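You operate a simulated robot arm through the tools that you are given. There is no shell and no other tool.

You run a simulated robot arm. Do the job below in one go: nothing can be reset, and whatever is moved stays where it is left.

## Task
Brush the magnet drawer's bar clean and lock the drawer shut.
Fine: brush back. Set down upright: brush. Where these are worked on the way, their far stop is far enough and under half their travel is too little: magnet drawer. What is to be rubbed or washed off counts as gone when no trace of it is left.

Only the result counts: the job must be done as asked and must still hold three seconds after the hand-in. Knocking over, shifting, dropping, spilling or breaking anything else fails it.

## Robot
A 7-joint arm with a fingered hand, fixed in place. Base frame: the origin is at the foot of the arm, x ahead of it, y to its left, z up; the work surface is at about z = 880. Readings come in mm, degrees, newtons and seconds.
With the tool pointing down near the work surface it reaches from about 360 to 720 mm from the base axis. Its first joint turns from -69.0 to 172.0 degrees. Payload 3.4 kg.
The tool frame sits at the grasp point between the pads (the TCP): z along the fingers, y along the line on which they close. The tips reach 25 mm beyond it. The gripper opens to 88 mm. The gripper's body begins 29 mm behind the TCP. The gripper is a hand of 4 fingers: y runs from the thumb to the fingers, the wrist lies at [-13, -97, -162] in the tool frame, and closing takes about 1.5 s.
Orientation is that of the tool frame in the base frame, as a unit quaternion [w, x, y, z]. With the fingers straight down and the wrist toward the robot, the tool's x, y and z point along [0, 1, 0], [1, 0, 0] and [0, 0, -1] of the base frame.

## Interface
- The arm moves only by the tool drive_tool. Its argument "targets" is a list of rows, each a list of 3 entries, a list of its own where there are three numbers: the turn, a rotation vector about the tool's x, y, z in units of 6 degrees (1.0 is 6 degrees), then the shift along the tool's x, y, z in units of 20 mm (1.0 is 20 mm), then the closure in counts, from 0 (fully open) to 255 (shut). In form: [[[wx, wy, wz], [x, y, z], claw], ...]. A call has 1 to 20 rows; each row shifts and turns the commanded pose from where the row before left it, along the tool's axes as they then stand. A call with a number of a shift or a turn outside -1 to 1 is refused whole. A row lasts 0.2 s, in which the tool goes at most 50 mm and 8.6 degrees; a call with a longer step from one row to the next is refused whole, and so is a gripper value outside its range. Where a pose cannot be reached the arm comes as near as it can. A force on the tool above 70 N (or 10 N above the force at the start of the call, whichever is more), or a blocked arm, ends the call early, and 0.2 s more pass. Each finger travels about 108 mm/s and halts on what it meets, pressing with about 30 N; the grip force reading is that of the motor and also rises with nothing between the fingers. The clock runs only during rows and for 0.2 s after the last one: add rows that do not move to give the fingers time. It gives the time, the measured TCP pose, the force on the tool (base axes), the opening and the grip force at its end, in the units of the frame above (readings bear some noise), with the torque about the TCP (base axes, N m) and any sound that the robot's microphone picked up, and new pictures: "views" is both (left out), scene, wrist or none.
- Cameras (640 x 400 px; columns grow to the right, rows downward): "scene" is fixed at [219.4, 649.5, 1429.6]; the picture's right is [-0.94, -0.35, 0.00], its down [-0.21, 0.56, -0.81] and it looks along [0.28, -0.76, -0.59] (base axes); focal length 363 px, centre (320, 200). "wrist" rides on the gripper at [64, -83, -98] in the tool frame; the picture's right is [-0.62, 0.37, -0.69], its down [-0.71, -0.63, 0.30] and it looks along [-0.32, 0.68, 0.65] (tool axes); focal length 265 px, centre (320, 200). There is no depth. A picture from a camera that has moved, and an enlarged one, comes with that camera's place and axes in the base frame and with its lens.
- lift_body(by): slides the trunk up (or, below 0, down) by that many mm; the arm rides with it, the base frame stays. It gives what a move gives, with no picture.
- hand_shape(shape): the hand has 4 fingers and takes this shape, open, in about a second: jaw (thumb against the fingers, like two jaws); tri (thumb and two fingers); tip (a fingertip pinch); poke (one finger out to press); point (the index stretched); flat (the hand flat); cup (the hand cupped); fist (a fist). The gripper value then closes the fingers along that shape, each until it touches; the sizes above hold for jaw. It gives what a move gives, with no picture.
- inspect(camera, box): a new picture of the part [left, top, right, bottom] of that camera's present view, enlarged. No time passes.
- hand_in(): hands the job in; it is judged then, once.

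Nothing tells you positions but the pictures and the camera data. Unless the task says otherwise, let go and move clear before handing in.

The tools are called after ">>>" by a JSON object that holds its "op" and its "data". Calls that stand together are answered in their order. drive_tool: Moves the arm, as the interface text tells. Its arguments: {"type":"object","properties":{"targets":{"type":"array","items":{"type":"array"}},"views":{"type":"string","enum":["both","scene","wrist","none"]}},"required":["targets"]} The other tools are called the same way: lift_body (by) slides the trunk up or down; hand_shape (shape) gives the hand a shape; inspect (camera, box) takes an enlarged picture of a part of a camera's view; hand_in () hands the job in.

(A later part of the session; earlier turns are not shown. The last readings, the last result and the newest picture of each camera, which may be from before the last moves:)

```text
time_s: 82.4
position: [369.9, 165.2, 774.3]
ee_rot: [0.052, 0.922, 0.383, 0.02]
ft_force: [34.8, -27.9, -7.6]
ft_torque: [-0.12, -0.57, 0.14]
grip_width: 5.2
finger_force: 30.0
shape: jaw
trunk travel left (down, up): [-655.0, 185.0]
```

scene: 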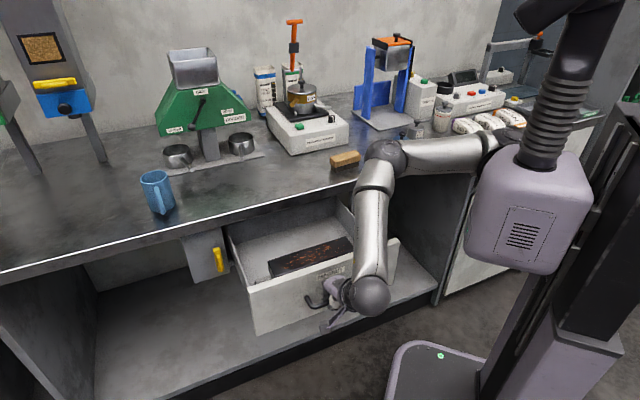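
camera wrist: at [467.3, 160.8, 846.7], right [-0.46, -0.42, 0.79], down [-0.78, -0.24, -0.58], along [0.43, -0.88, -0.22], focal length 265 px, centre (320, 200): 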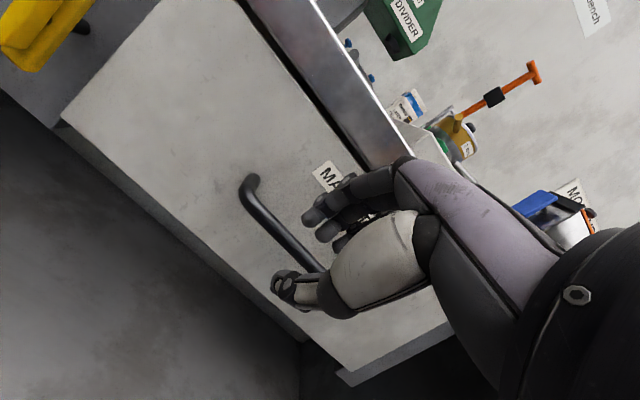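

The force jumped to about 44 N, so the drawer is at its far stop. I'll ease the pull, open the fingers only partly so they don't push the drawer face, and withdraw upward.

>>> {"op": "drive_tool", "data": {"targets": [[[0, 0, 0], [0, 0.15, 0], 255], [[0, 0, 0], [0, 0, 0], 200], [[0, 0, 0], [0, 0, 0], 170], [[0, 0, 0], [0, 0, 0], 165], [[0, 0, 0], [0, 0, 0], 165], [[0, 0, 0], [0, 0, 0], 165], [[0, 0, 0], [0, 0, 0], 165], [[0, 0, 0], [0, 0, -0.5], 165], [[0, 0, 0], [0, 0, -0.7], 165], [[0, 0, 0], [0, 0, -1], 165], [[0, 0, 0], [0, 0, -1], 165], [[0, 0, 0], [0, 0, -1], 165], [[0, 0, 0], [0, 0, 0], 165]]}}

>>> {"op": "inspect", "data": {"camera": "scene", "box": [210, 180, 410, 340]}}

```text
time_s: 85.2
position: [357.2, 177.1, 859.6]
ee_rot: [0.05, 0.921, 0.386, 0.019]
ft_force: [0.6, -0.2, 0.1]
ft_torque: [0.0, 0.0, 0.01]
grip_width: 30.7
finger_force: 0.1
shape: jaw
trunk travel left (down, up): [-655.0, 185.0]
camera wrist: at [337.6, 287.2, 949.0], right [-0.23, -0.64, 0.73], down [-0.92, -0.09, -0.37], along [0.31, -0.76, -0.57], focal length 265 px, centre (320, 200)
```

scene: 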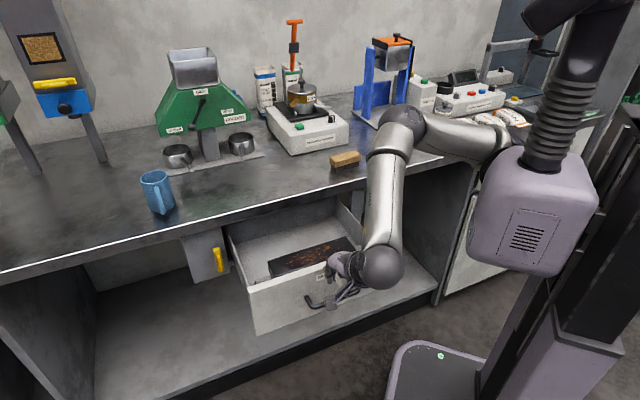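
wrist: 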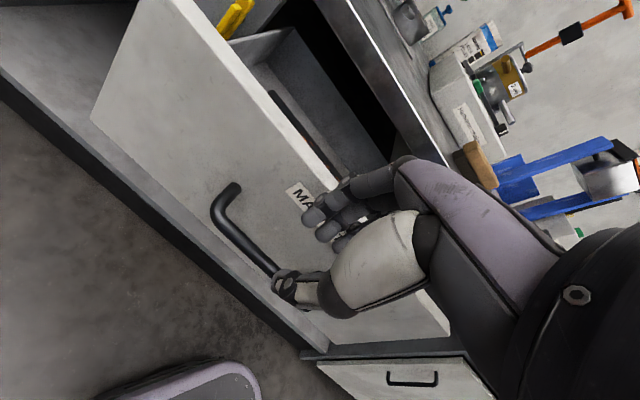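

```text
2.50 times, centred on (310, 260) of scene
camera zoom: at [219.4, 649.5, 1429.6], right [-0.94, -0.35, 0.0], down [-0.21, 0.56, -0.81], along [0.28, -0.76, -0.59], focal length 907 px, centre (345, 50)
```

zoom: 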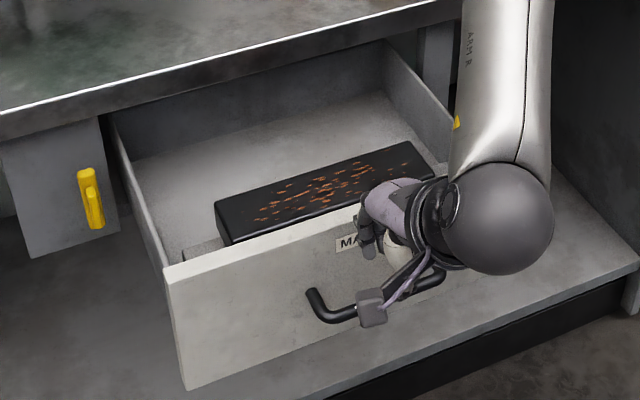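

The drawer stays open at its stop and the handle is released. I'll rise and look down on the magnet bar with the wrist camera to fix its place.

>>> {"op": "drive_tool", "data": {"targets": [[[0, 0, 0], [0, 0.3, -1], 165], [[0, 0, 0], [0, 0.3, -1], 120], [[0, 0, 0], [0, 0.3, -1], 80], [[0, 0, 0], [0, 0.3, -1], 40], [[0, 0, 0], [0, 0.3, -1], 0], [[0, 0, 0], [0, 0.3, -1], 0], [[0, 0, 0], [0, 0.3, -1], 0], [[0, 0, 0], [0, 0, 0], 0]]}}

```text
time_s: 86.1
position: [357.9, 157.1, 881.7]
ee_rot: [0.002, 0.927, 0.369, -0.066]
ft_force: [-0.9, -0.4, 0.2]
ft_torque: [0.03, -0.01, 0.0]
grip_width: 73.8
finger_force: 0.1
shape: jaw
trunk travel left (down, up): [-655.0, 185.0]
stopped in row 4: the arm was blocked; the commanded pose is now the measured one
camera wrist: at [359.2, 266.7, 976.3], right [-0.11, -0.66, 0.75], down [-0.98, -0.05, -0.18], along [0.16, -0.75, -0.64], focal length 265 px, centre (320, 200)
```

scene: 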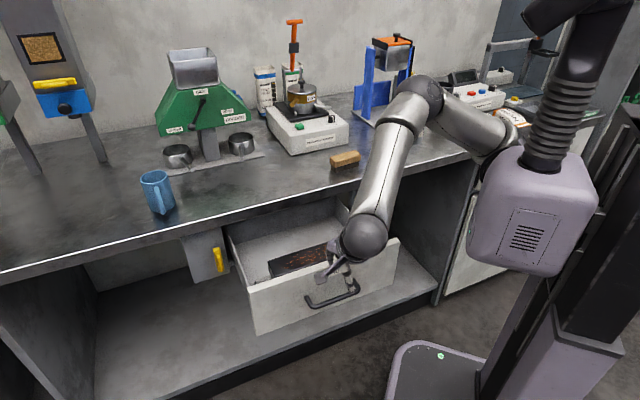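
wrist: 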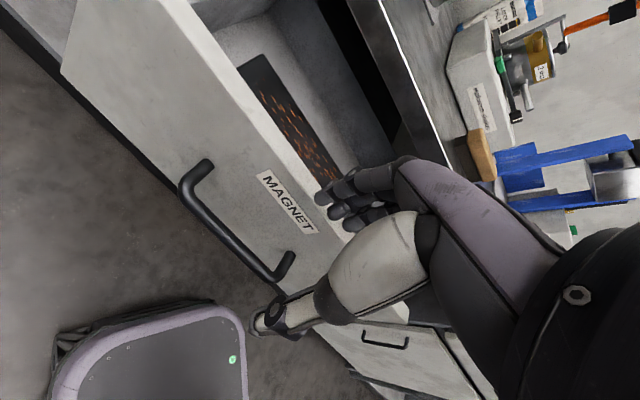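

>>> {"op": "inspect", "data": {"camera": "wrist", "box": [200, 20, 380, 220]}}

>>> {"op": "inspect", "data": {"camera": "scene", "box": [225, 200, 365, 300]}}

```text
2.00 times, centred on (290, 120) of wrist
camera zoom: at [359.2, 266.7, 976.3], right [-0.11, -0.66, 0.75], down [-0.98, -0.05, -0.18], along [0.16, -0.75, -0.64], focal length 531 px, centre (380, 360)
```

zoom: 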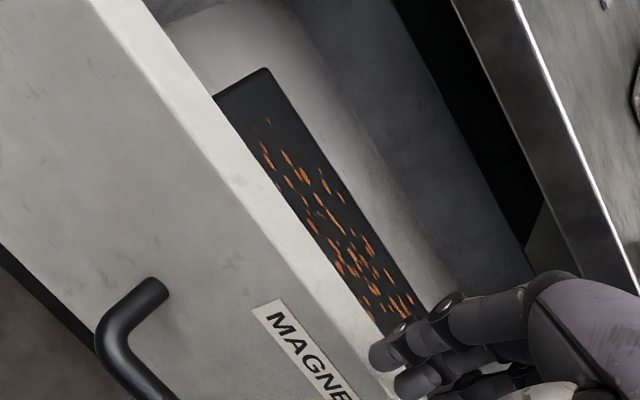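

```text
4.00 times, centred on (295, 250) of scene
camera zoom: at [219.4, 649.5, 1429.6], right [-0.94, -0.35, 0.0], down [-0.21, 0.56, -0.81], along [0.28, -0.76, -0.59], focal length 1451 px, centre (420, 0)
```

zoom: 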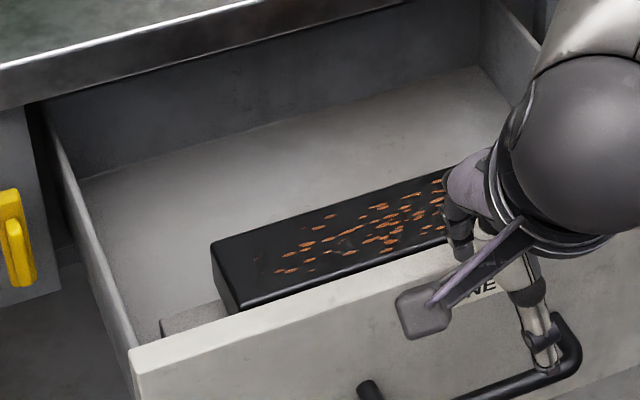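

The bar's top lies at about z = 781, spanning s ≈ 247 to 467 and depth ≈ 270 to 322. Next I'll fetch the brush: raise the trunk, square the hand and travel over the bench to it.

>>> {"op": "lift_body", "data": {"by": 120}}

>>> {"op": "drive_tool", "data": {"targets": [[[-0.223, 0.59, -0.131], [0, 1, 0], 0], [[-0.223, 0.59, -0.131], [0, 1, 0], 0], [[0, 0, 0], [-0.5, 1, 0], 0], [[0, 0, 0], [-0.5, 1, 0], 0], [[0, 0, 0], [-0.8, 1, 0], 0], [[0, 0, 0], [-0.8, 1, 0], 0], [[0, 0, 0], [-0.8, 1, 0], 0], [[0, 0, 0], [-0.8, 1, 0], 0], [[0, 0, 0], [-0.8, 1, 0], 0], [[0, 0, 0], [-0.8, 1, 0], 0], [[0, 0, 0], [-0.8, 1, 0], 0], [[0, 0, 0], [-0.8, 1, 0], 0], [[0, 0, 0], [0, 0, 0], 0]]}}

```text
time_s: 87.6
position: [356.4, 157.9, 1003.0]
ee_rot: [0.001, 0.926, 0.371, -0.065]
ft_force: [-1.1, -0.3, 0.0]
ft_torque: [0.0, 0.0, -0.02]
grip_width: 74.0
finger_force: 0.0
shape: jaw
trunk travel left (down, up): [-775.0, 65.0]
```

```text
time_s: 90.4
position: [422.1, -112.9, 1004.5]
ee_rot: [-0.006, 0.922, 0.386, 0.009]
ft_force: [0.8, 0.3, -0.5]
ft_torque: [-0.04, -0.02, -0.03]
grip_width: 87.6
finger_force: 0.1
shape: jaw
trunk travel left (down, up): [-775.0, 65.0]
camera wrist: at [408.7, -9.9, 1105.5], right [-0.18, -0.71, 0.68], down [-0.95, -0.06, -0.31], along [0.27, -0.7, -0.66], focal length 265 px, centre (320, 200)
```

scene: 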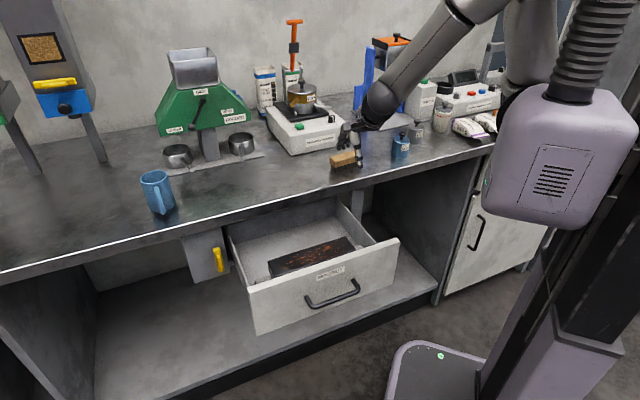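
wrist: 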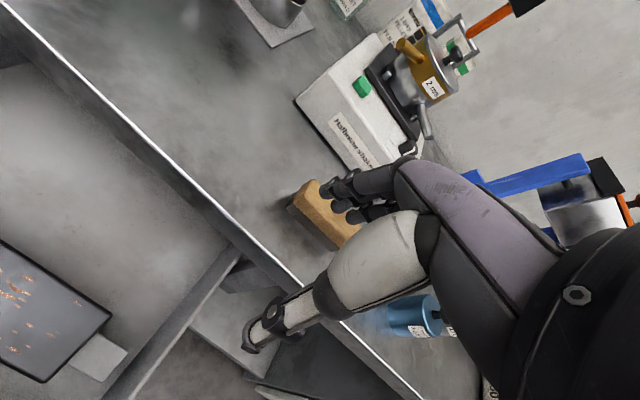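

I'm near the brush now. I'll measure it precisely from both cameras, and take the unobstructed view of the magnet bar too.

>>> {"op": "inspect", "data": {"camera": "wrist", "box": [260, 150, 420, 270]}}

>>> {"op": "inspect", "data": {"camera": "scene", "box": [310, 130, 390, 190]}}

>>> {"op": "inspect", "data": {"camera": "scene", "box": [225, 200, 405, 320]}}

>>> {"op": "inspect", "data": {"camera": "wrist", "box": [0, 180, 240, 400]}}

```text
3.33 times, centred on (340, 210) of wrist
camera zoom: at [408.7, -9.9, 1105.5], right [-0.18, -0.71, 0.68], down [-0.95, -0.06, -0.31], along [0.27, -0.7, -0.66], focal length 885 px, centre (253, 167)
```

zoom: 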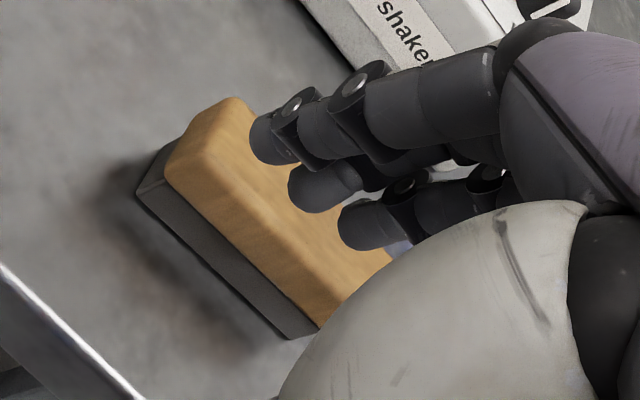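

```text
6.67 times, centred on (350, 160) of scene
camera zoom: at [219.4, 649.5, 1429.6], right [-0.94, -0.35, 0.0], down [-0.21, 0.56, -0.81], along [0.28, -0.76, -0.59], focal length 2419 px, centre (120, 467)
```

zoom: 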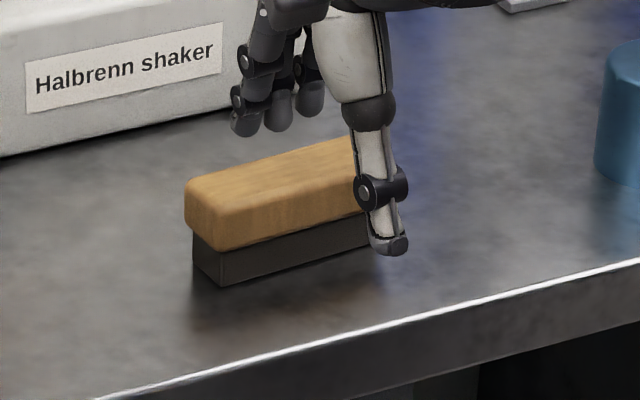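

```text
3.33 times, centred on (315, 260) of scene
camera zoom: at [219.4, 649.5, 1429.6], right [-0.94, -0.35, 0.0], down [-0.21, 0.56, -0.81], along [0.28, -0.76, -0.59], focal length 1209 px, centre (337, 0)
```

zoom: 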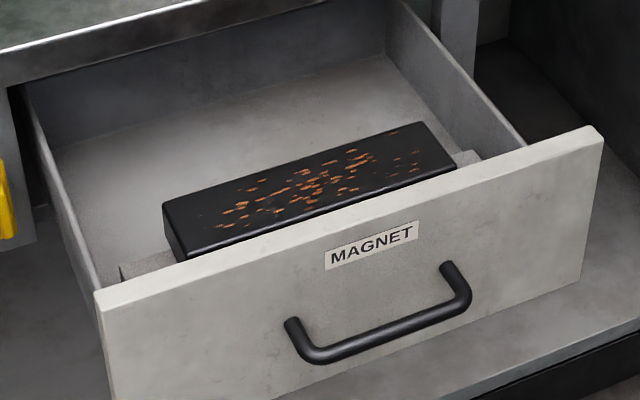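

```text
1.82 times, centred on (120, 290) of wrist
camera zoom: at [408.7, -9.9, 1105.5], right [-0.18, -0.71, 0.68], down [-0.95, -0.06, -0.31], along [0.27, -0.7, -0.66], focal length 483 px, centre (684, 36)
```

zoom: 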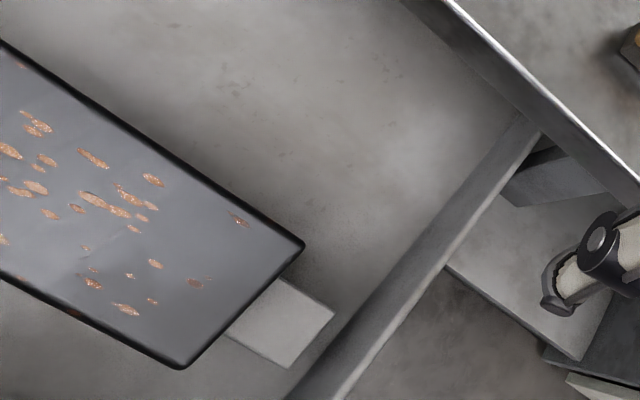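

The brush centre works out at s ≈ 166, depth ≈ 497, about 40 mm tall and 28 mm wide, with its long side parallel to the edge. I'll move above it and check alignment before descending.

>>> {"op": "drive_tool", "data": {"targets": [[[0, 0, 0], [-0.355, 0.989, 0.3], 0], [[0, 0, 0], [-0.355, 0.989, 0.3], 0], [[0, 0, 0], [-0.355, 0.989, 0.3], 0], [[0, 0, 0], [-0.355, 0.989, 0.3], 0], [[0, 0, 0], [-0.355, 0.989, 0.3], 0], [[0, 0, 0], [-0.355, 0.989, 0.3], 0], [[0, 0, 0], [0, 0, 0], 0], [[0, 0, 0], [0, 0, 0], 0]]}}

>>> {"op": "inspect", "data": {"camera": "scene", "box": [310, 120, 390, 180]}}

>>> {"op": "inspect", "data": {"camera": "wrist", "box": [200, 160, 420, 360]}}

```text
time_s: 92.2
position: [476.1, -232.1, 967.4]
ee_rot: [-0.014, 0.927, 0.375, 0.012]
ft_force: [-0.2, -0.3, 0.5]
ft_torque: [-0.01, 0.04, 0.0]
grip_width: 88.0
finger_force: 0.0
shape: jaw
trunk travel left (down, up): [-775.0, 65.0]
camera wrist: at [464.7, -131.6, 1069.8], right [-0.2, -0.72, 0.67], down [-0.95, -0.03, -0.32], along [0.25, -0.69, -0.68], focal length 265 px, centre (320, 200)
```

scene: 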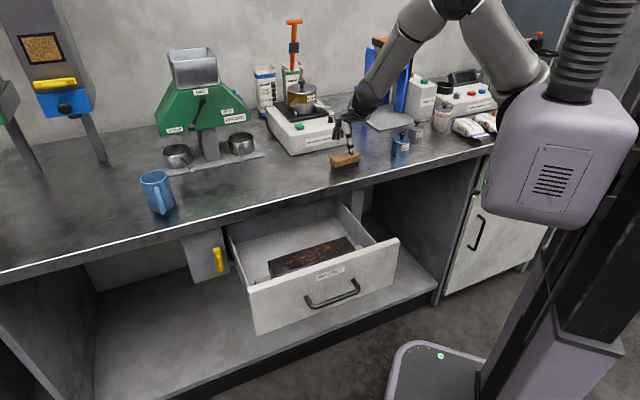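
wrist: 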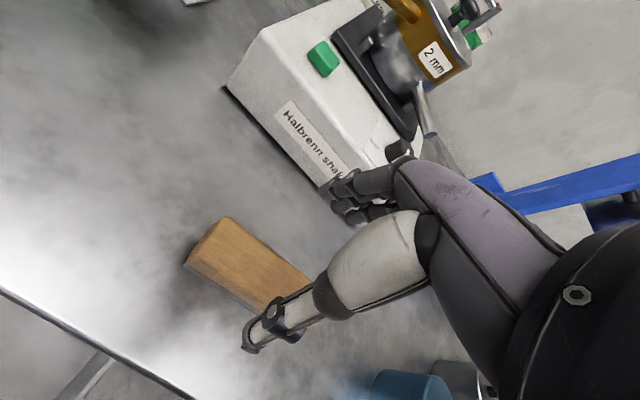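

```text
6.67 times, centred on (350, 150) of scene
camera zoom: at [219.4, 649.5, 1429.6], right [-0.94, -0.35, 0.0], down [-0.21, 0.56, -0.81], along [0.28, -0.76, -0.59], focal length 2419 px, centre (120, 533)
```

zoom: 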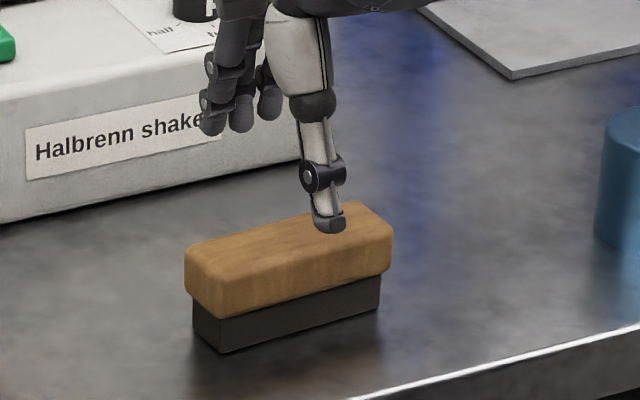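

```text
2.00 times, centred on (310, 260) of wrist
camera zoom: at [464.7, -131.6, 1069.8], right [-0.2, -0.72, 0.67], down [-0.95, -0.03, -0.32], along [0.25, -0.69, -0.68], focal length 531 px, centre (340, 80)
```

zoom: 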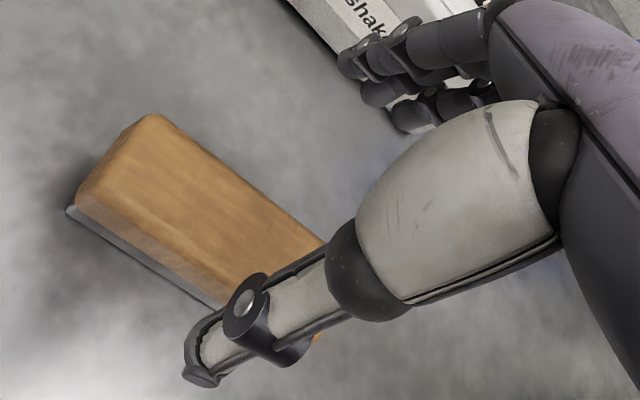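

>>> {"op": "drive_tool", "data": {"targets": [[[-0.16, -0.315, -0.16], [0.17, -0.17, 0], 0], [[0, 0, 0], [0, 0, 0.78], 0], [[0, 0, 0], [0, 0, 0.78], 0], [[0, 0, 0], [0, 0, 0.76], 0], [[0, 0, 0], [0, 0, 0], 0]], "views": "none"}}

>>> {"op": "inspect", "data": {"camera": "scene", "box": [310, 120, 390, 180]}}

>>> {"op": "inspect", "data": {"camera": "wrist", "box": [200, 120, 420, 320]}}

```text
time_s: 93.4
position: [476.8, -227.4, 920.1]
ee_rot: [0.019, 0.919, 0.394, -0.012]
ft_force: [-0.1, 0.8, 1.1]
ft_torque: [-0.01, 0.03, -0.02]
grip_width: 87.7
finger_force: 0.0
shape: jaw
trunk travel left (down, up): [-775.0, 65.0]
```

```text
6.67 times, centred on (350, 150) of scene
camera zoom: at [219.4, 649.5, 1429.6], right [-0.94, -0.35, 0.0], down [-0.21, 0.56, -0.81], along [0.28, -0.76, -0.59], focal length 2419 px, centre (120, 533)
```

zoom: 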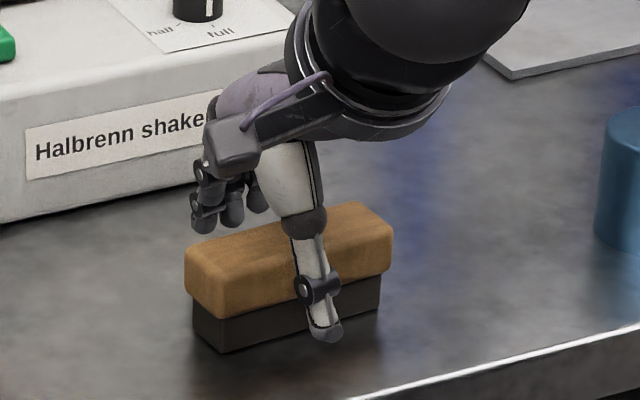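

```text
2.00 times, centred on (310, 220) of wrist
camera zoom: at [461.9, -118.5, 1014.5], right [-0.15, -0.67, 0.72], down [-0.95, -0.1, -0.29], along [0.27, -0.73, -0.62], focal length 531 px, centre (340, 160)
```

zoom: 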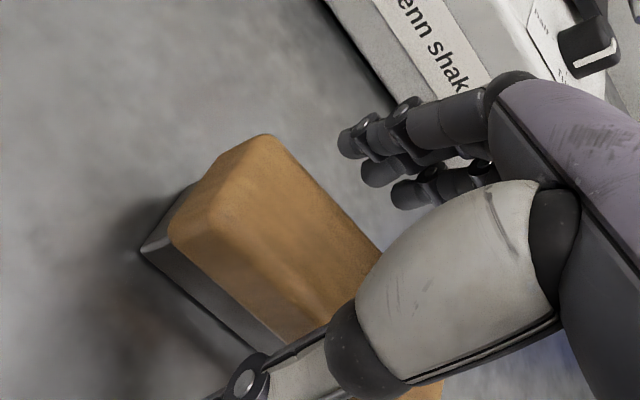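

The hand straddles the brush. I'll drop another 8 mm so the fingertips meet the wood properly, then close.

>>> {"op": "drive_tool", "data": {"targets": [[[0.12, 0.17, 0.11], [0, 0, 0.4], 0], [[0, 0, 0], [0, 0, 0], 100], [[0, 0, 0], [0, 0, 0], 160], [[0, 0, 0], [0, 0, 0], 255], [[0, 0, 0], [0, 0, 0], 255], [[0, 0, 0], [0, 0, 0], 255], [[0, 0, 0], [0, 0, 0], 255], [[0, 0, 0], [0, 0, 0], 255], [[0, 0, 0], [0, 0, 0], 255]], "views": "none"}}

>>> {"op": "inspect", "data": {"camera": "scene", "box": [310, 120, 390, 180]}}

>>> {"op": "inspect", "data": {"camera": "wrist", "box": [200, 120, 420, 320]}}

```text
time_s: 95.4
position: [476.3, -227.5, 911.8]
ee_rot: [0.008, 0.921, 0.389, -0.006]
ft_force: [0.2, -0.5, 0.1]
ft_torque: [0.02, -0.01, -0.03]
grip_width: 24.1
finger_force: 30.6
shape: jaw
trunk travel left (down, up): [-775.0, 65.0]
```

```text
6.67 times, centred on (350, 150) of scene
camera zoom: at [219.4, 649.5, 1429.6], right [-0.94, -0.35, 0.0], down [-0.21, 0.56, -0.81], along [0.28, -0.76, -0.59], focal length 2419 px, centre (120, 533)
```

zoom: 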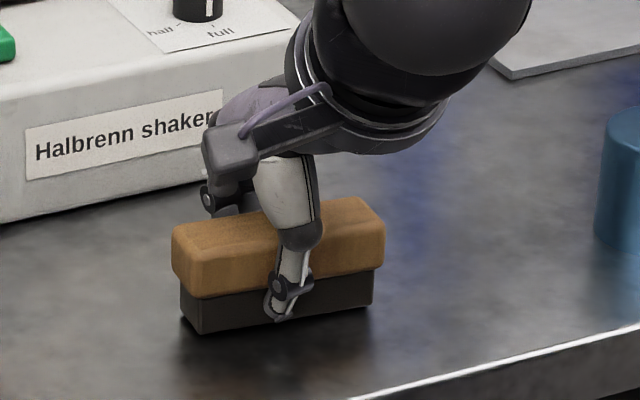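

```text
2.00 times, centred on (310, 220) of wrist
camera zoom: at [463.3, -121.2, 1009.3], right [-0.16, -0.69, 0.71], down [-0.95, -0.08, -0.3], along [0.26, -0.72, -0.64], focal length 531 px, centre (340, 160)
```

zoom: 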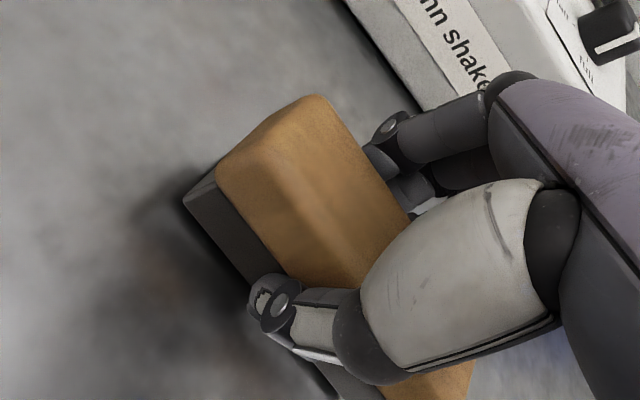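

The brush is gripped, though the thumb pushed it back about 10 mm on average and yawed it some 10°; I'll allow for that when putting it back. Lifting now.

>>> {"op": "drive_tool", "data": {"targets": [[[0, 0, 0], [0, 0, -0.5], 255], [[0, 0, 0], [0, 0, -0.8], 255], [[0, 0, 0], [0, 0, -0.8], 255], [[0, 0, 0], [0, 0, -0.8], 255], [[0, 0, 0], [0, 0, -0.8], 255], [[0, 0, 0], [0, 0, 0], 255]]}}

>>> {"op": "inspect", "data": {"camera": "scene", "box": [310, 100, 400, 170]}}

>>> {"op": "inspect", "data": {"camera": "wrist", "box": [200, 120, 420, 320]}}

```text
time_s: 96.8
position: [478.4, -226.0, 986.2]
ee_rot: [0.009, 0.921, 0.389, -0.006]
ft_force: [0.0, -0.1, -1.2]
ft_torque: [-0.01, 0.0, -0.02]
grip_width: 23.6
finger_force: 29.8
shape: jaw
trunk travel left (down, up): [-775.0, 65.0]
camera wrist: at [463.9, -119.6, 1083.4], right [-0.16, -0.69, 0.71], down [-0.95, -0.08, -0.3], along [0.26, -0.72, -0.64], focal length 265 px, centre (320, 200)
```

scene: 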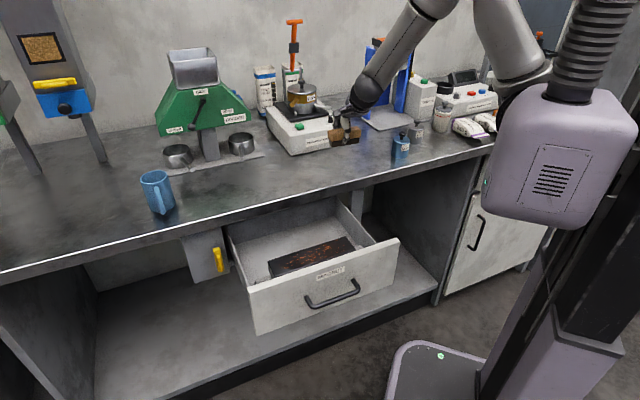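
wrist: 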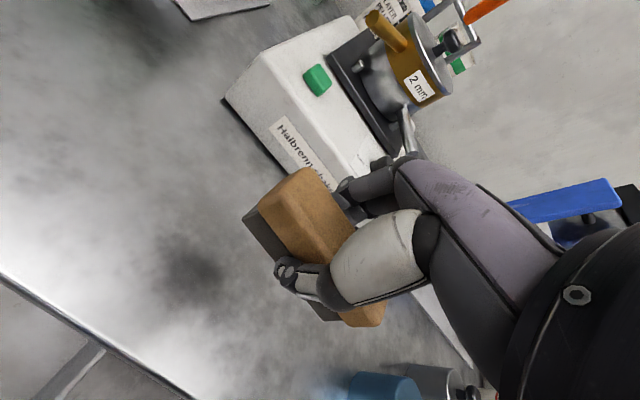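

```text
5.71 times, centred on (355, 135) of scene
camera zoom: at [219.4, 649.5, 1429.6], right [-0.94, -0.35, 0.0], down [-0.21, 0.56, -0.81], along [0.28, -0.76, -0.59], focal length 2073 px, centre (120, 571)
```

zoom: 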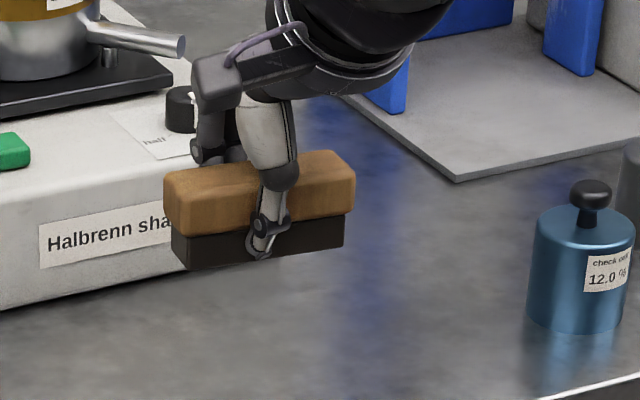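

```text
2.00 times, centred on (310, 220) of wrist
camera zoom: at [463.9, -119.6, 1083.4], right [-0.16, -0.69, 0.71], down [-0.95, -0.08, -0.3], along [0.26, -0.72, -0.64], focal length 531 px, centre (340, 160)
```

zoom: 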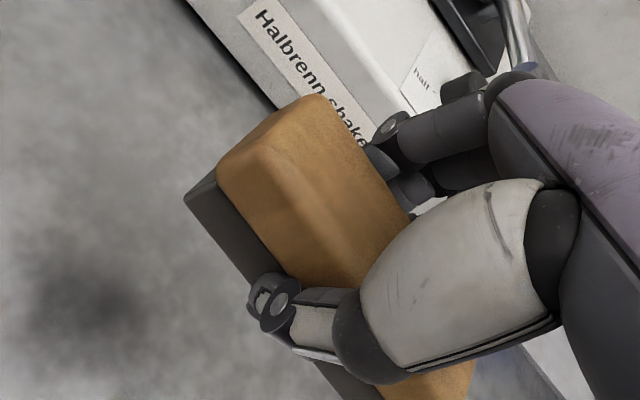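

The brush is held securely. I'll carry it over to the drawer, high above the bench edge, turning it slightly so that it lines up with the magnet bar.

>>> {"op": "drive_tool", "data": {"targets": [[[0, 0, -0.37], [0.5, -0.9, 0], 255], [[0, 0, -0.37], [0.8, -1, 0], 255], [[0, 0, -0.36], [0.8, -1, 0], 255], [[0, 0, 0], [0.8, -1, 0], 255], [[0, 0, 0], [0.8, -1, 0], 255], [[0, 0, 0], [0.8, -1, 0], 255], [[0, 0, 0], [0.8, -1, 0], 255], [[0, 0, 0], [0.8, -1, 0], 255], [[0, 0, 0], [0.8, -1, 0], 255], [[0, 0, 0], [0.8, -1, 0], 255], [[0, 0, 0], [0.4, -0.5, 0], 255], [[0, 0, 0], [0, 0, 0], 255], [[0, 0, 0], [0, 0, 0], 255]]}}

```text
time_s: 99.6
position: [421.0, 31.2, 992.1]
ee_rot: [-0.013, 0.902, 0.431, 0.006]
ft_force: [-0.4, -0.5, -1.2]
ft_torque: [0.02, 0.01, 0.0]
grip_width: 24.1
finger_force: 30.2
shape: jaw
trunk travel left (down, up): [-775.0, 65.0]
camera wrist: at [397.1, 131.1, 1094.0], right [-0.1, -0.73, 0.67], down [-0.94, -0.15, -0.31], along [0.33, -0.66, -0.67], focal length 265 px, centre (320, 200)
```

scene: 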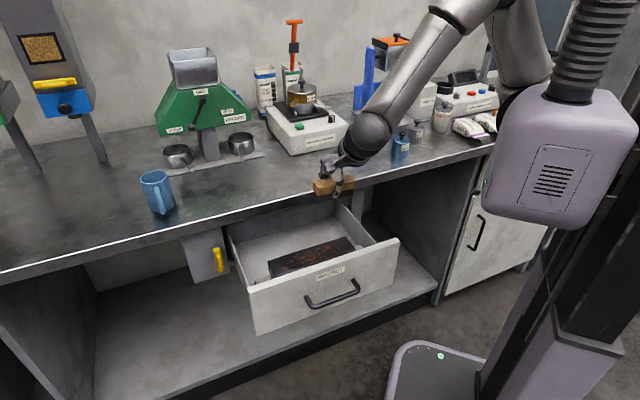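
wrist: 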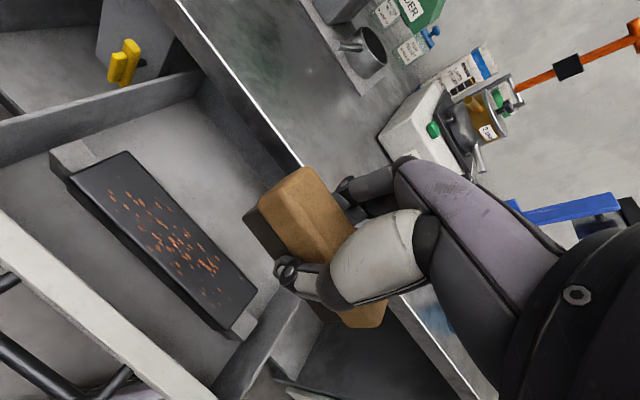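

I can see the whole bar: s ≈ 252 to 467, depth ≈ 267 to 322, top z ≈ 783. I'll position over its middle and descend to just above the surface, letting the arm settle.

>>> {"op": "drive_tool", "data": {"targets": [[[0, 0, 0], [0.55, 0.46, 0.5], 255], [[0, 0, 0], [0, 0, 1], 255], [[0, 0, 0], [0, 0, 1], 255], [[0, 0, 0], [0, 0, 1], 255], [[0, 0, 0], [0, 0, 1], 255], [[0, 0, 0], [0, 0, 1], 255], [[0, 0, 0], [0, 0, 1], 255], [[0, 0, 0], [0, 0, 0.8], 255], [[0, 0, 0], [0, 0, 0.5], 255], [[0, 0, 0], [0, 0, 0], 255], [[0, 0, 0], [0, 0, 0], 255], [[0, 0, 0], [0, 0, 0], 255], [[0, 0, 0], [0, 0, 0], 255]]}}

>>> {"op": "inspect", "data": {"camera": "scene", "box": [225, 190, 405, 310]}}

```text
time_s: 102.4
position: [426.7, 31.8, 825.6]
ee_rot: [0.008, 0.897, 0.443, -0.006]
ft_force: [0.6, -0.5, -0.9]
ft_torque: [0.0, -0.02, -0.02]
grip_width: 23.9
finger_force: 30.2
shape: jaw
trunk travel left (down, up): [-775.0, 65.0]
camera wrist: at [403.7, 135.3, 922.5], right [-0.08, -0.7, 0.71], down [-0.94, -0.19, -0.3], along [0.34, -0.69, -0.64], focal length 265 px, centre (320, 200)
```

scene: 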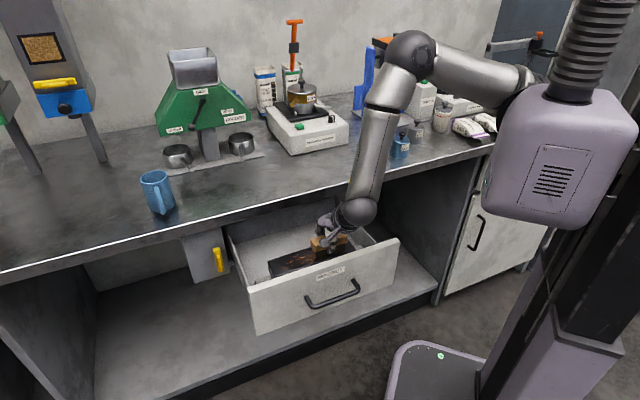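
wrist: 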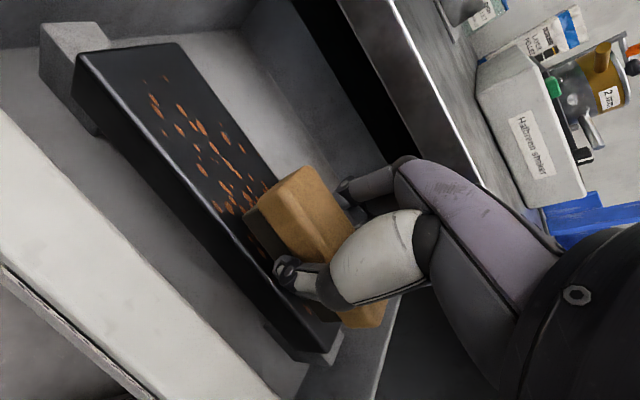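

```text
3.33 times, centred on (315, 250) of scene
camera zoom: at [219.4, 649.5, 1429.6], right [-0.94, -0.35, 0.0], down [-0.21, 0.56, -0.81], along [0.28, -0.76, -0.59], focal length 1209 px, centre (337, 33)
```

zoom: 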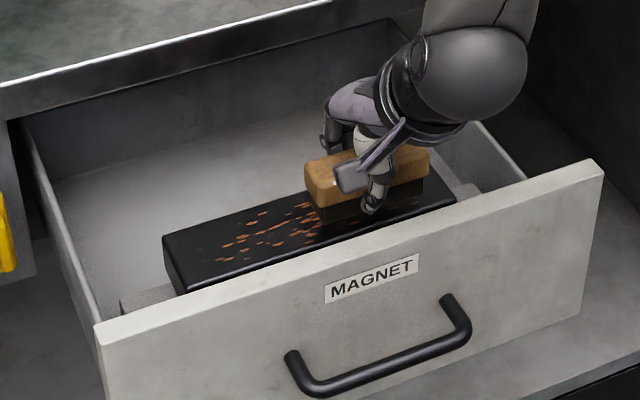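

The brush hovers about 10 mm over the bar. I'll lower it gently to contact.

>>> {"op": "drive_tool", "data": {"targets": [[[0, 0, 0], [0, 0, 0.2], 255], [[0, 0, 0], [0, 0, 0.15], 255], [[0, 0, 0], [0, 0, 0.1], 255], [[0, 0, 0], [0, 0, 0], 255], [[0, 0, 0], [0, 0, 0], 255]], "views": "none"}}

```text
time_s: 103.6
position: [429.7, 32.1, 816.2]
ee_rot: [0.008, 0.897, 0.441, -0.006]
ft_force: [-0.5, 0.3, -0.2]
ft_torque: [-0.01, -0.05, -0.04]
grip_width: 23.9
finger_force: 30.2
shape: jaw
trunk travel left (down, up): [-775.0, 65.0]
```

>>> {"op": "drive_tool", "data": {"targets": [[[0, 0, 0], [0, 0, 0.1], 255], [[0, 0, 0], [0, 0, 0.1], 255], [[0, 0, 0], [0, 0, 0], 255]], "views": "none"}}

>>> {"op": "inspect", "data": {"camera": "wrist", "box": [200, 140, 420, 360]}}

```text
time_s: 104.4
position: [429.3, 31.6, 811.6]
ee_rot: [0.008, 0.898, 0.441, -0.006]
ft_force: [0.6, -0.1, 0.1]
ft_torque: [-0.02, 0.0, -0.02]
grip_width: 24.0
finger_force: 30.5
shape: jaw
trunk travel left (down, up): [-775.0, 65.0]
```

```text
1.82 times, centred on (310, 250) of wrist
camera zoom: at [403.7, 135.0, 909.7], right [-0.08, -0.7, 0.71], down [-0.94, -0.19, -0.3], along [0.34, -0.69, -0.64], focal length 483 px, centre (338, 109)
```

zoom: 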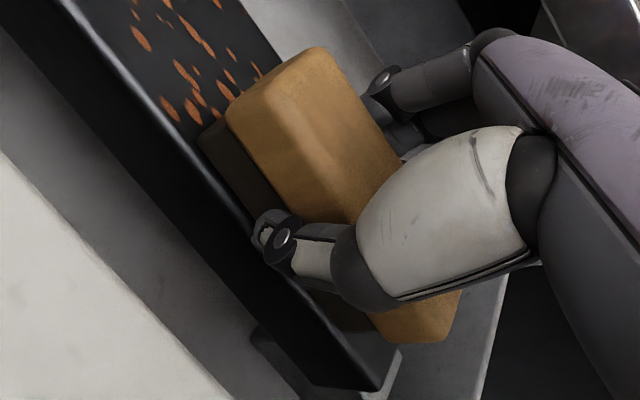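

>>> {"op": "drive_tool", "data": {"targets": [[[0, 0, 0], [0, 0, 0.1], 255], [[0, 0, 0], [0, 0, 0], 255]], "views": "none"}}

>>> {"op": "drive_tool", "data": {"targets": [[[0, 0, 0], [0, 0, 0.1], 255], [[0, 0, 0], [0, 0, 0], 255]], "views": "none"}}

```text
time_s: 105.0
position: [428.2, 31.2, 811.9]
ee_rot: [0.008, 0.897, 0.441, -0.006]
ft_force: [1.2, 0.9, 9.6]
ft_torque: [-0.03, -0.11, 0.02]
grip_width: 24.4
finger_force: 29.7
shape: jaw
trunk travel left (down, up): [-775.0, 65.0]
```

```text
time_s: 105.6
position: [428.4, 31.1, 811.3]
ee_rot: [0.01, 0.897, 0.442, -0.004]
ft_force: [2.8, 1.4, 23.8]
ft_torque: [-0.03, -0.15, 0.08]
grip_width: 25.0
finger_force: 30.1
shape: jaw
trunk travel left (down, up): [-775.0, 65.0]
```

Contact is at tool z ≈ 811.6. I'll ease the pressure to roughly 10 N and make the first strokes across the bar's width here, to see whether filings come off.

>>> {"op": "drive_tool", "data": {"targets": [[[0, 0, 0], [0, 0, -0.08], 255], [[0, 0, 0], [0.067, -0.546, 0], 255], [[0, 0, 0], [0.067, -0.546, 0], 255], [[0, 0, 0], [-0.076, 0.62, 0], 255], [[0, 0, 0], [-0.076, 0.62, 0], 255], [[0, 0, 0], [-0.076, 0.62, 0], 255], [[0, 0, 0], [-0.076, 0.62, 0], 255], [[0, 0, 0], [0.076, -0.62, 0], 255], [[0, 0, 0], [0.076, -0.62, 0], 255], [[0, 0, 0], [0.076, -0.62, 0], 255], [[0, 0, 0], [0.076, -0.62, 0], 255], [[0, 0, 0], [0, 0, 0], 255]]}}

>>> {"op": "inspect", "data": {"camera": "wrist", "box": [60, 20, 340, 360]}}

>>> {"op": "inspect", "data": {"camera": "scene", "box": [225, 200, 405, 310]}}

```text
time_s: 108.2
position: [413.4, 46.2, 810.8]
ee_rot: [0.009, 0.897, 0.441, -0.005]
ft_force: [3.0, -1.0, 10.7]
ft_torque: [-0.12, -0.18, 0.05]
grip_width: 25.3
finger_force: 29.9
shape: jaw
trunk travel left (down, up): [-775.0, 65.0]
camera wrist: at [387.4, 149.4, 908.0], right [-0.08, -0.7, 0.71], down [-0.94, -0.19, -0.3], along [0.34, -0.69, -0.64], focal length 265 px, centre (320, 200)
```

scene: 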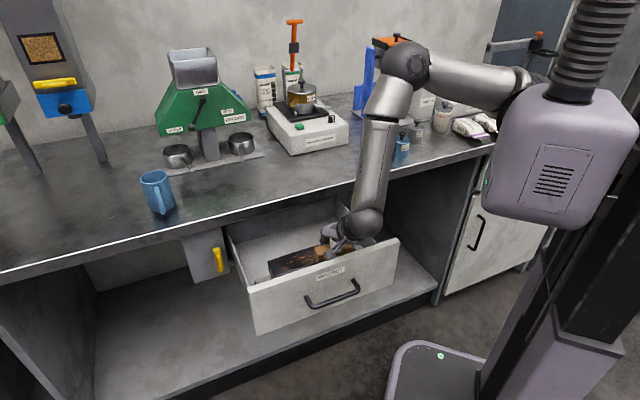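
wrist: 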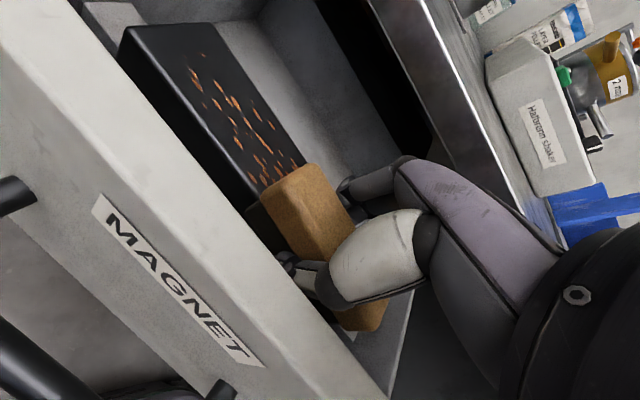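

```text
1.18 times, centred on (200, 190) of wrist
camera zoom: at [387.4, 149.4, 908.0], right [-0.08, -0.7, 0.71], down [-0.94, -0.19, -0.3], along [0.34, -0.69, -0.64], focal length 312 px, centre (461, 212)
```

zoom: 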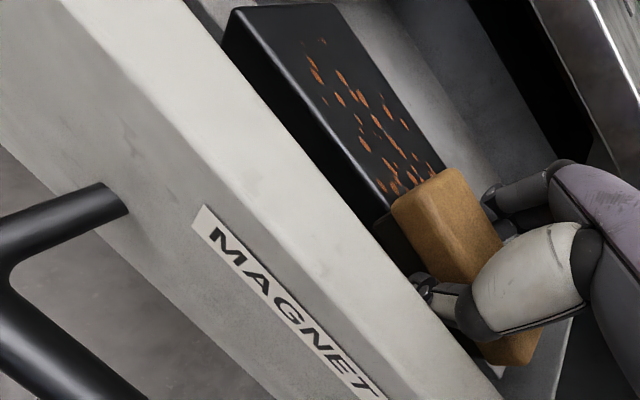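

```text
3.56 times, centred on (315, 255) of scene
camera zoom: at [219.4, 649.5, 1429.6], right [-0.94, -0.35, 0.0], down [-0.21, 0.56, -0.81], along [0.28, -0.76, -0.59], focal length 1290 px, centre (338, 4)
```

zoom: 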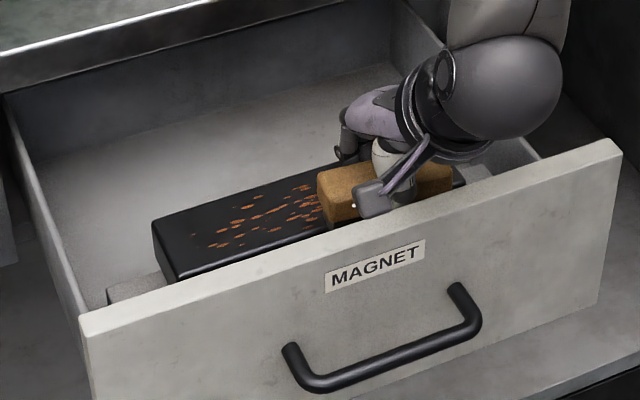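

Filings under the strokes seem to be gone. I'll now zigzag leftward along the bar with the same light pressure.

>>> {"op": "drive_tool", "data": {"targets": [[[0, 0, 0], [0.234, 0.658, 0], 255], [[0, 0, 0], [0.234, 0.658, 0], 255], [[0, 0, 0], [0.234, 0.658, 0], 255], [[0, 0, 0], [0.234, 0.658, 0], 255], [[0, 0, 0], [0.386, -0.582, 0], 255], [[0, 0, 0], [0.386, -0.582, 0], 255], [[0, 0, 0], [0.386, -0.582, 0], 255], [[0, 0, 0], [0.386, -0.582, 0], 255], [[0, 0, 0], [0.234, 0.658, 0], 255], [[0, 0, 0], [0.234, 0.658, 0], 255], [[0, 0, 0], [0.234, 0.658, 0], 255], [[0, 0, 0], [0.234, 0.658, 0], 255], [[0, 0, 0], [0, 0, 0], 255]]}}

>>> {"op": "inspect", "data": {"camera": "scene", "box": [225, 200, 405, 310]}}

```text
time_s: 111.0
position: [501.0, 63.2, 811.4]
ee_rot: [0.008, 0.897, 0.441, -0.004]
ft_force: [-1.5, -2.1, 10.6]
ft_torque: [-0.08, -0.08, 0.05]
grip_width: 25.1
finger_force: 30.1
shape: jaw
trunk travel left (down, up): [-775.0, 65.0]
camera wrist: at [476.0, 167.3, 907.6], right [-0.09, -0.7, 0.71], down [-0.94, -0.19, -0.3], along [0.34, -0.69, -0.64], focal length 265 px, centre (320, 200)
```

scene: 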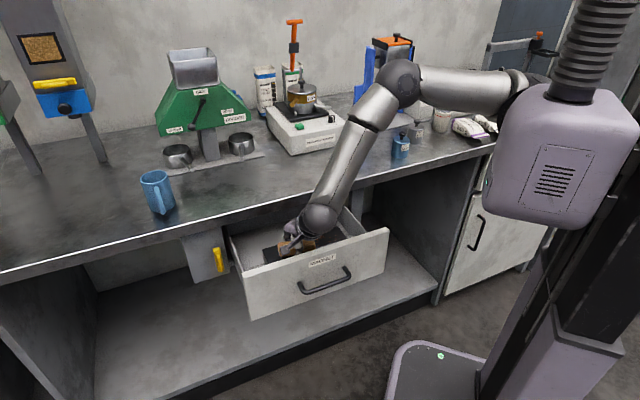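
wrist: 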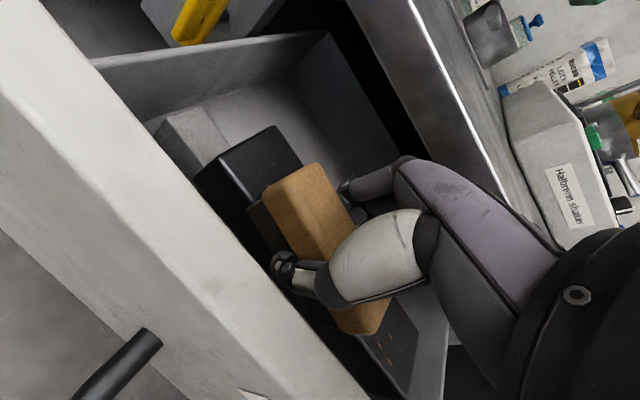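

```text
3.56 times, centred on (315, 255) of scene
camera zoom: at [219.4, 649.5, 1429.6], right [-0.94, -0.35, 0.0], down [-0.21, 0.56, -0.81], along [0.28, -0.76, -0.59], focal length 1290 px, centre (338, 4)
```

zoom: 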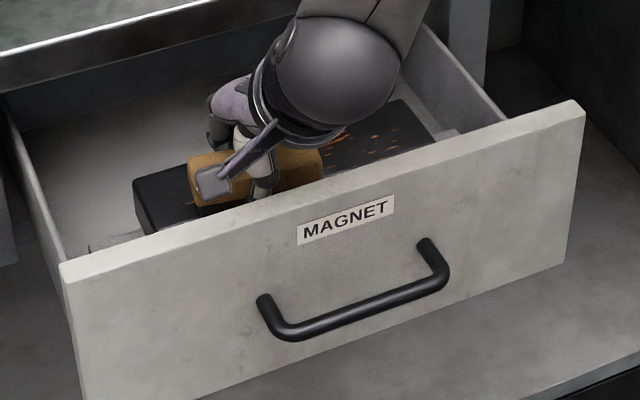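

Brushing across dragged the drawer about 44 mm back in, so strokes should go along the bar instead. I'll drag the drawer back out to its stop with the brush, lift, and look.

>>> {"op": "drive_tool", "data": {"targets": [[[0, 0, 0], [0.07, -0.57, 0], 255], [[0, 0, 0], [0.07, -0.57, 0], 255], [[0, 0, 0], [0.07, -0.57, 0], 255], [[0, 0, 0], [0.07, -0.57, 0], 255], [[0, 0, 0], [0.03, -0.25, 0], 255], [[0, 0, 0], [0, 0, -0.6], 255], [[0, 0, 0], [0, 0, -0.6], 255], [[0, 0, 0], [0, 0, 0], 255]]}}

>>> {"op": "inspect", "data": {"camera": "scene", "box": [225, 200, 405, 310]}}

```text
time_s: 112.8
position: [465.4, 101.3, 832.2]
ee_rot: [0.008, 0.897, 0.442, -0.007]
ft_force: [-0.1, -0.2, -1.1]
ft_torque: [0.0, -0.02, 0.0]
grip_width: 24.6
finger_force: 29.8
shape: jaw
trunk travel left (down, up): [-775.0, 65.0]
camera wrist: at [440.2, 204.4, 929.2], right [-0.08, -0.7, 0.71], down [-0.94, -0.19, -0.29], along [0.34, -0.69, -0.64], focal length 265 px, centre (320, 200)
```

scene: 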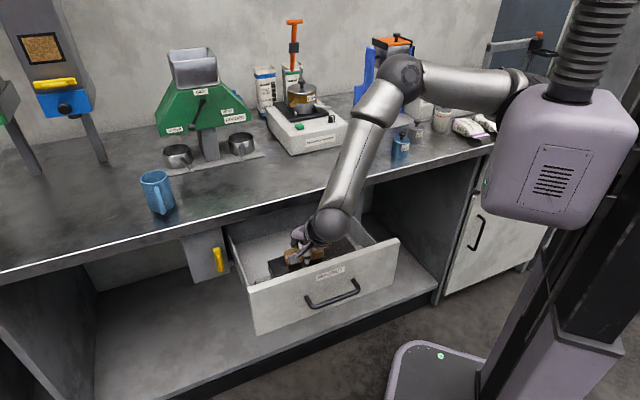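
wrist: 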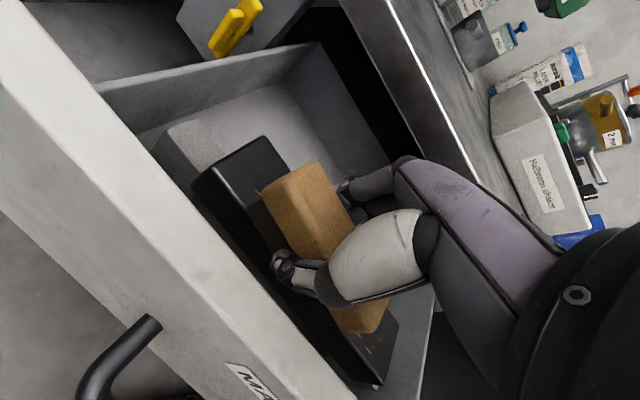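

```text
3.56 times, centred on (315, 255) of scene
camera zoom: at [219.4, 649.5, 1429.6], right [-0.94, -0.35, 0.0], down [-0.21, 0.56, -0.81], along [0.28, -0.76, -0.59], focal length 1290 px, centre (338, 4)
```

zoom: 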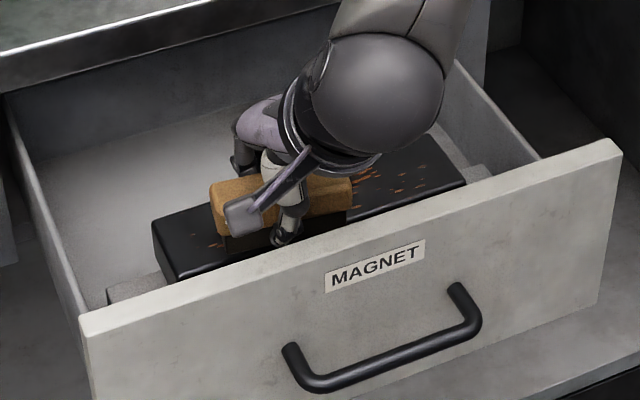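

The drawer is back at its stop and some filings remain. Now a lengthwise stroke along the near side of the bar, from left to right.

>>> {"op": "drive_tool", "data": {"targets": [[[0, 0, 0], [0.857, 0.265, 0], 255], [[0, 0, 0], [0.857, 0.265, 0], 255], [[0, 0, 0], [0.857, 0.265, 0], 255], [[0, 0, 0], [0, 0, 0.5], 255], [[0, 0, 0], [0, 0, 0.4], 255], [[0, 0, 0], [0, 0, 0.18], 255], [[0, 0, 0], [-0.893, -0.11, 0], 255], [[0, 0, 0], [-0.893, -0.11, 0], 255], [[0, 0, 0], [-0.893, -0.11, 0], 255], [[0, 0, 0], [-0.893, -0.11, 0], 255], [[0, 0, 0], [-0.893, -0.11, 0], 255], [[0, 0, 0], [-0.893, -0.11, 0], 255], [[0, 0, 0], [-0.893, -0.11, 0], 255], [[0, 0, 0], [-0.893, -0.11, 0], 255], [[0, 0, 0], [-0.893, -0.11, 0], 255], [[0, 0, 0], [-0.893, -0.11, 0], 255], [[0, 0, 0], [0, 0, 0], 255]]}}

>>> {"op": "inspect", "data": {"camera": "scene", "box": [225, 200, 405, 310]}}

```text
time_s: 116.4
position: [383.0, 2.0, 813.1]
ee_rot: [0.009, 0.897, 0.442, -0.007]
ft_force: [0.4, -1.2, -0.5]
ft_torque: [-0.04, -0.01, 0.04]
grip_width: 24.0
finger_force: 30.2
shape: jaw
trunk travel left (down, up): [-775.0, 65.0]
camera wrist: at [357.7, 105.7, 910.7], right [-0.08, -0.7, 0.71], down [-0.94, -0.19, -0.3], along [0.34, -0.69, -0.64], focal length 265 px, centre (320, 200)
```

scene: 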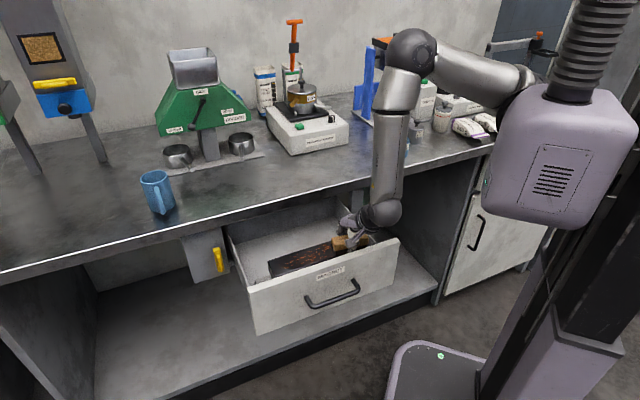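
wrist: 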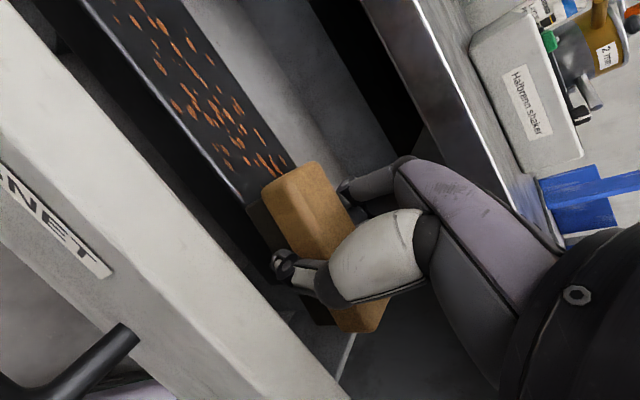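

```text
3.56 times, centred on (315, 255) of scene
camera zoom: at [219.4, 649.5, 1429.6], right [-0.94, -0.35, 0.0], down [-0.21, 0.56, -0.81], along [0.28, -0.76, -0.59], focal length 1290 px, centre (338, 4)
```

zoom: 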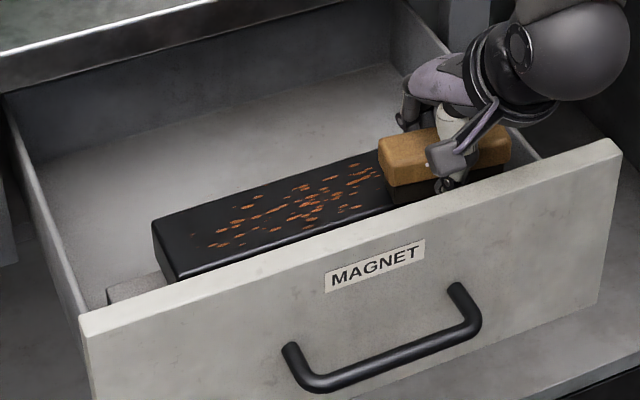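

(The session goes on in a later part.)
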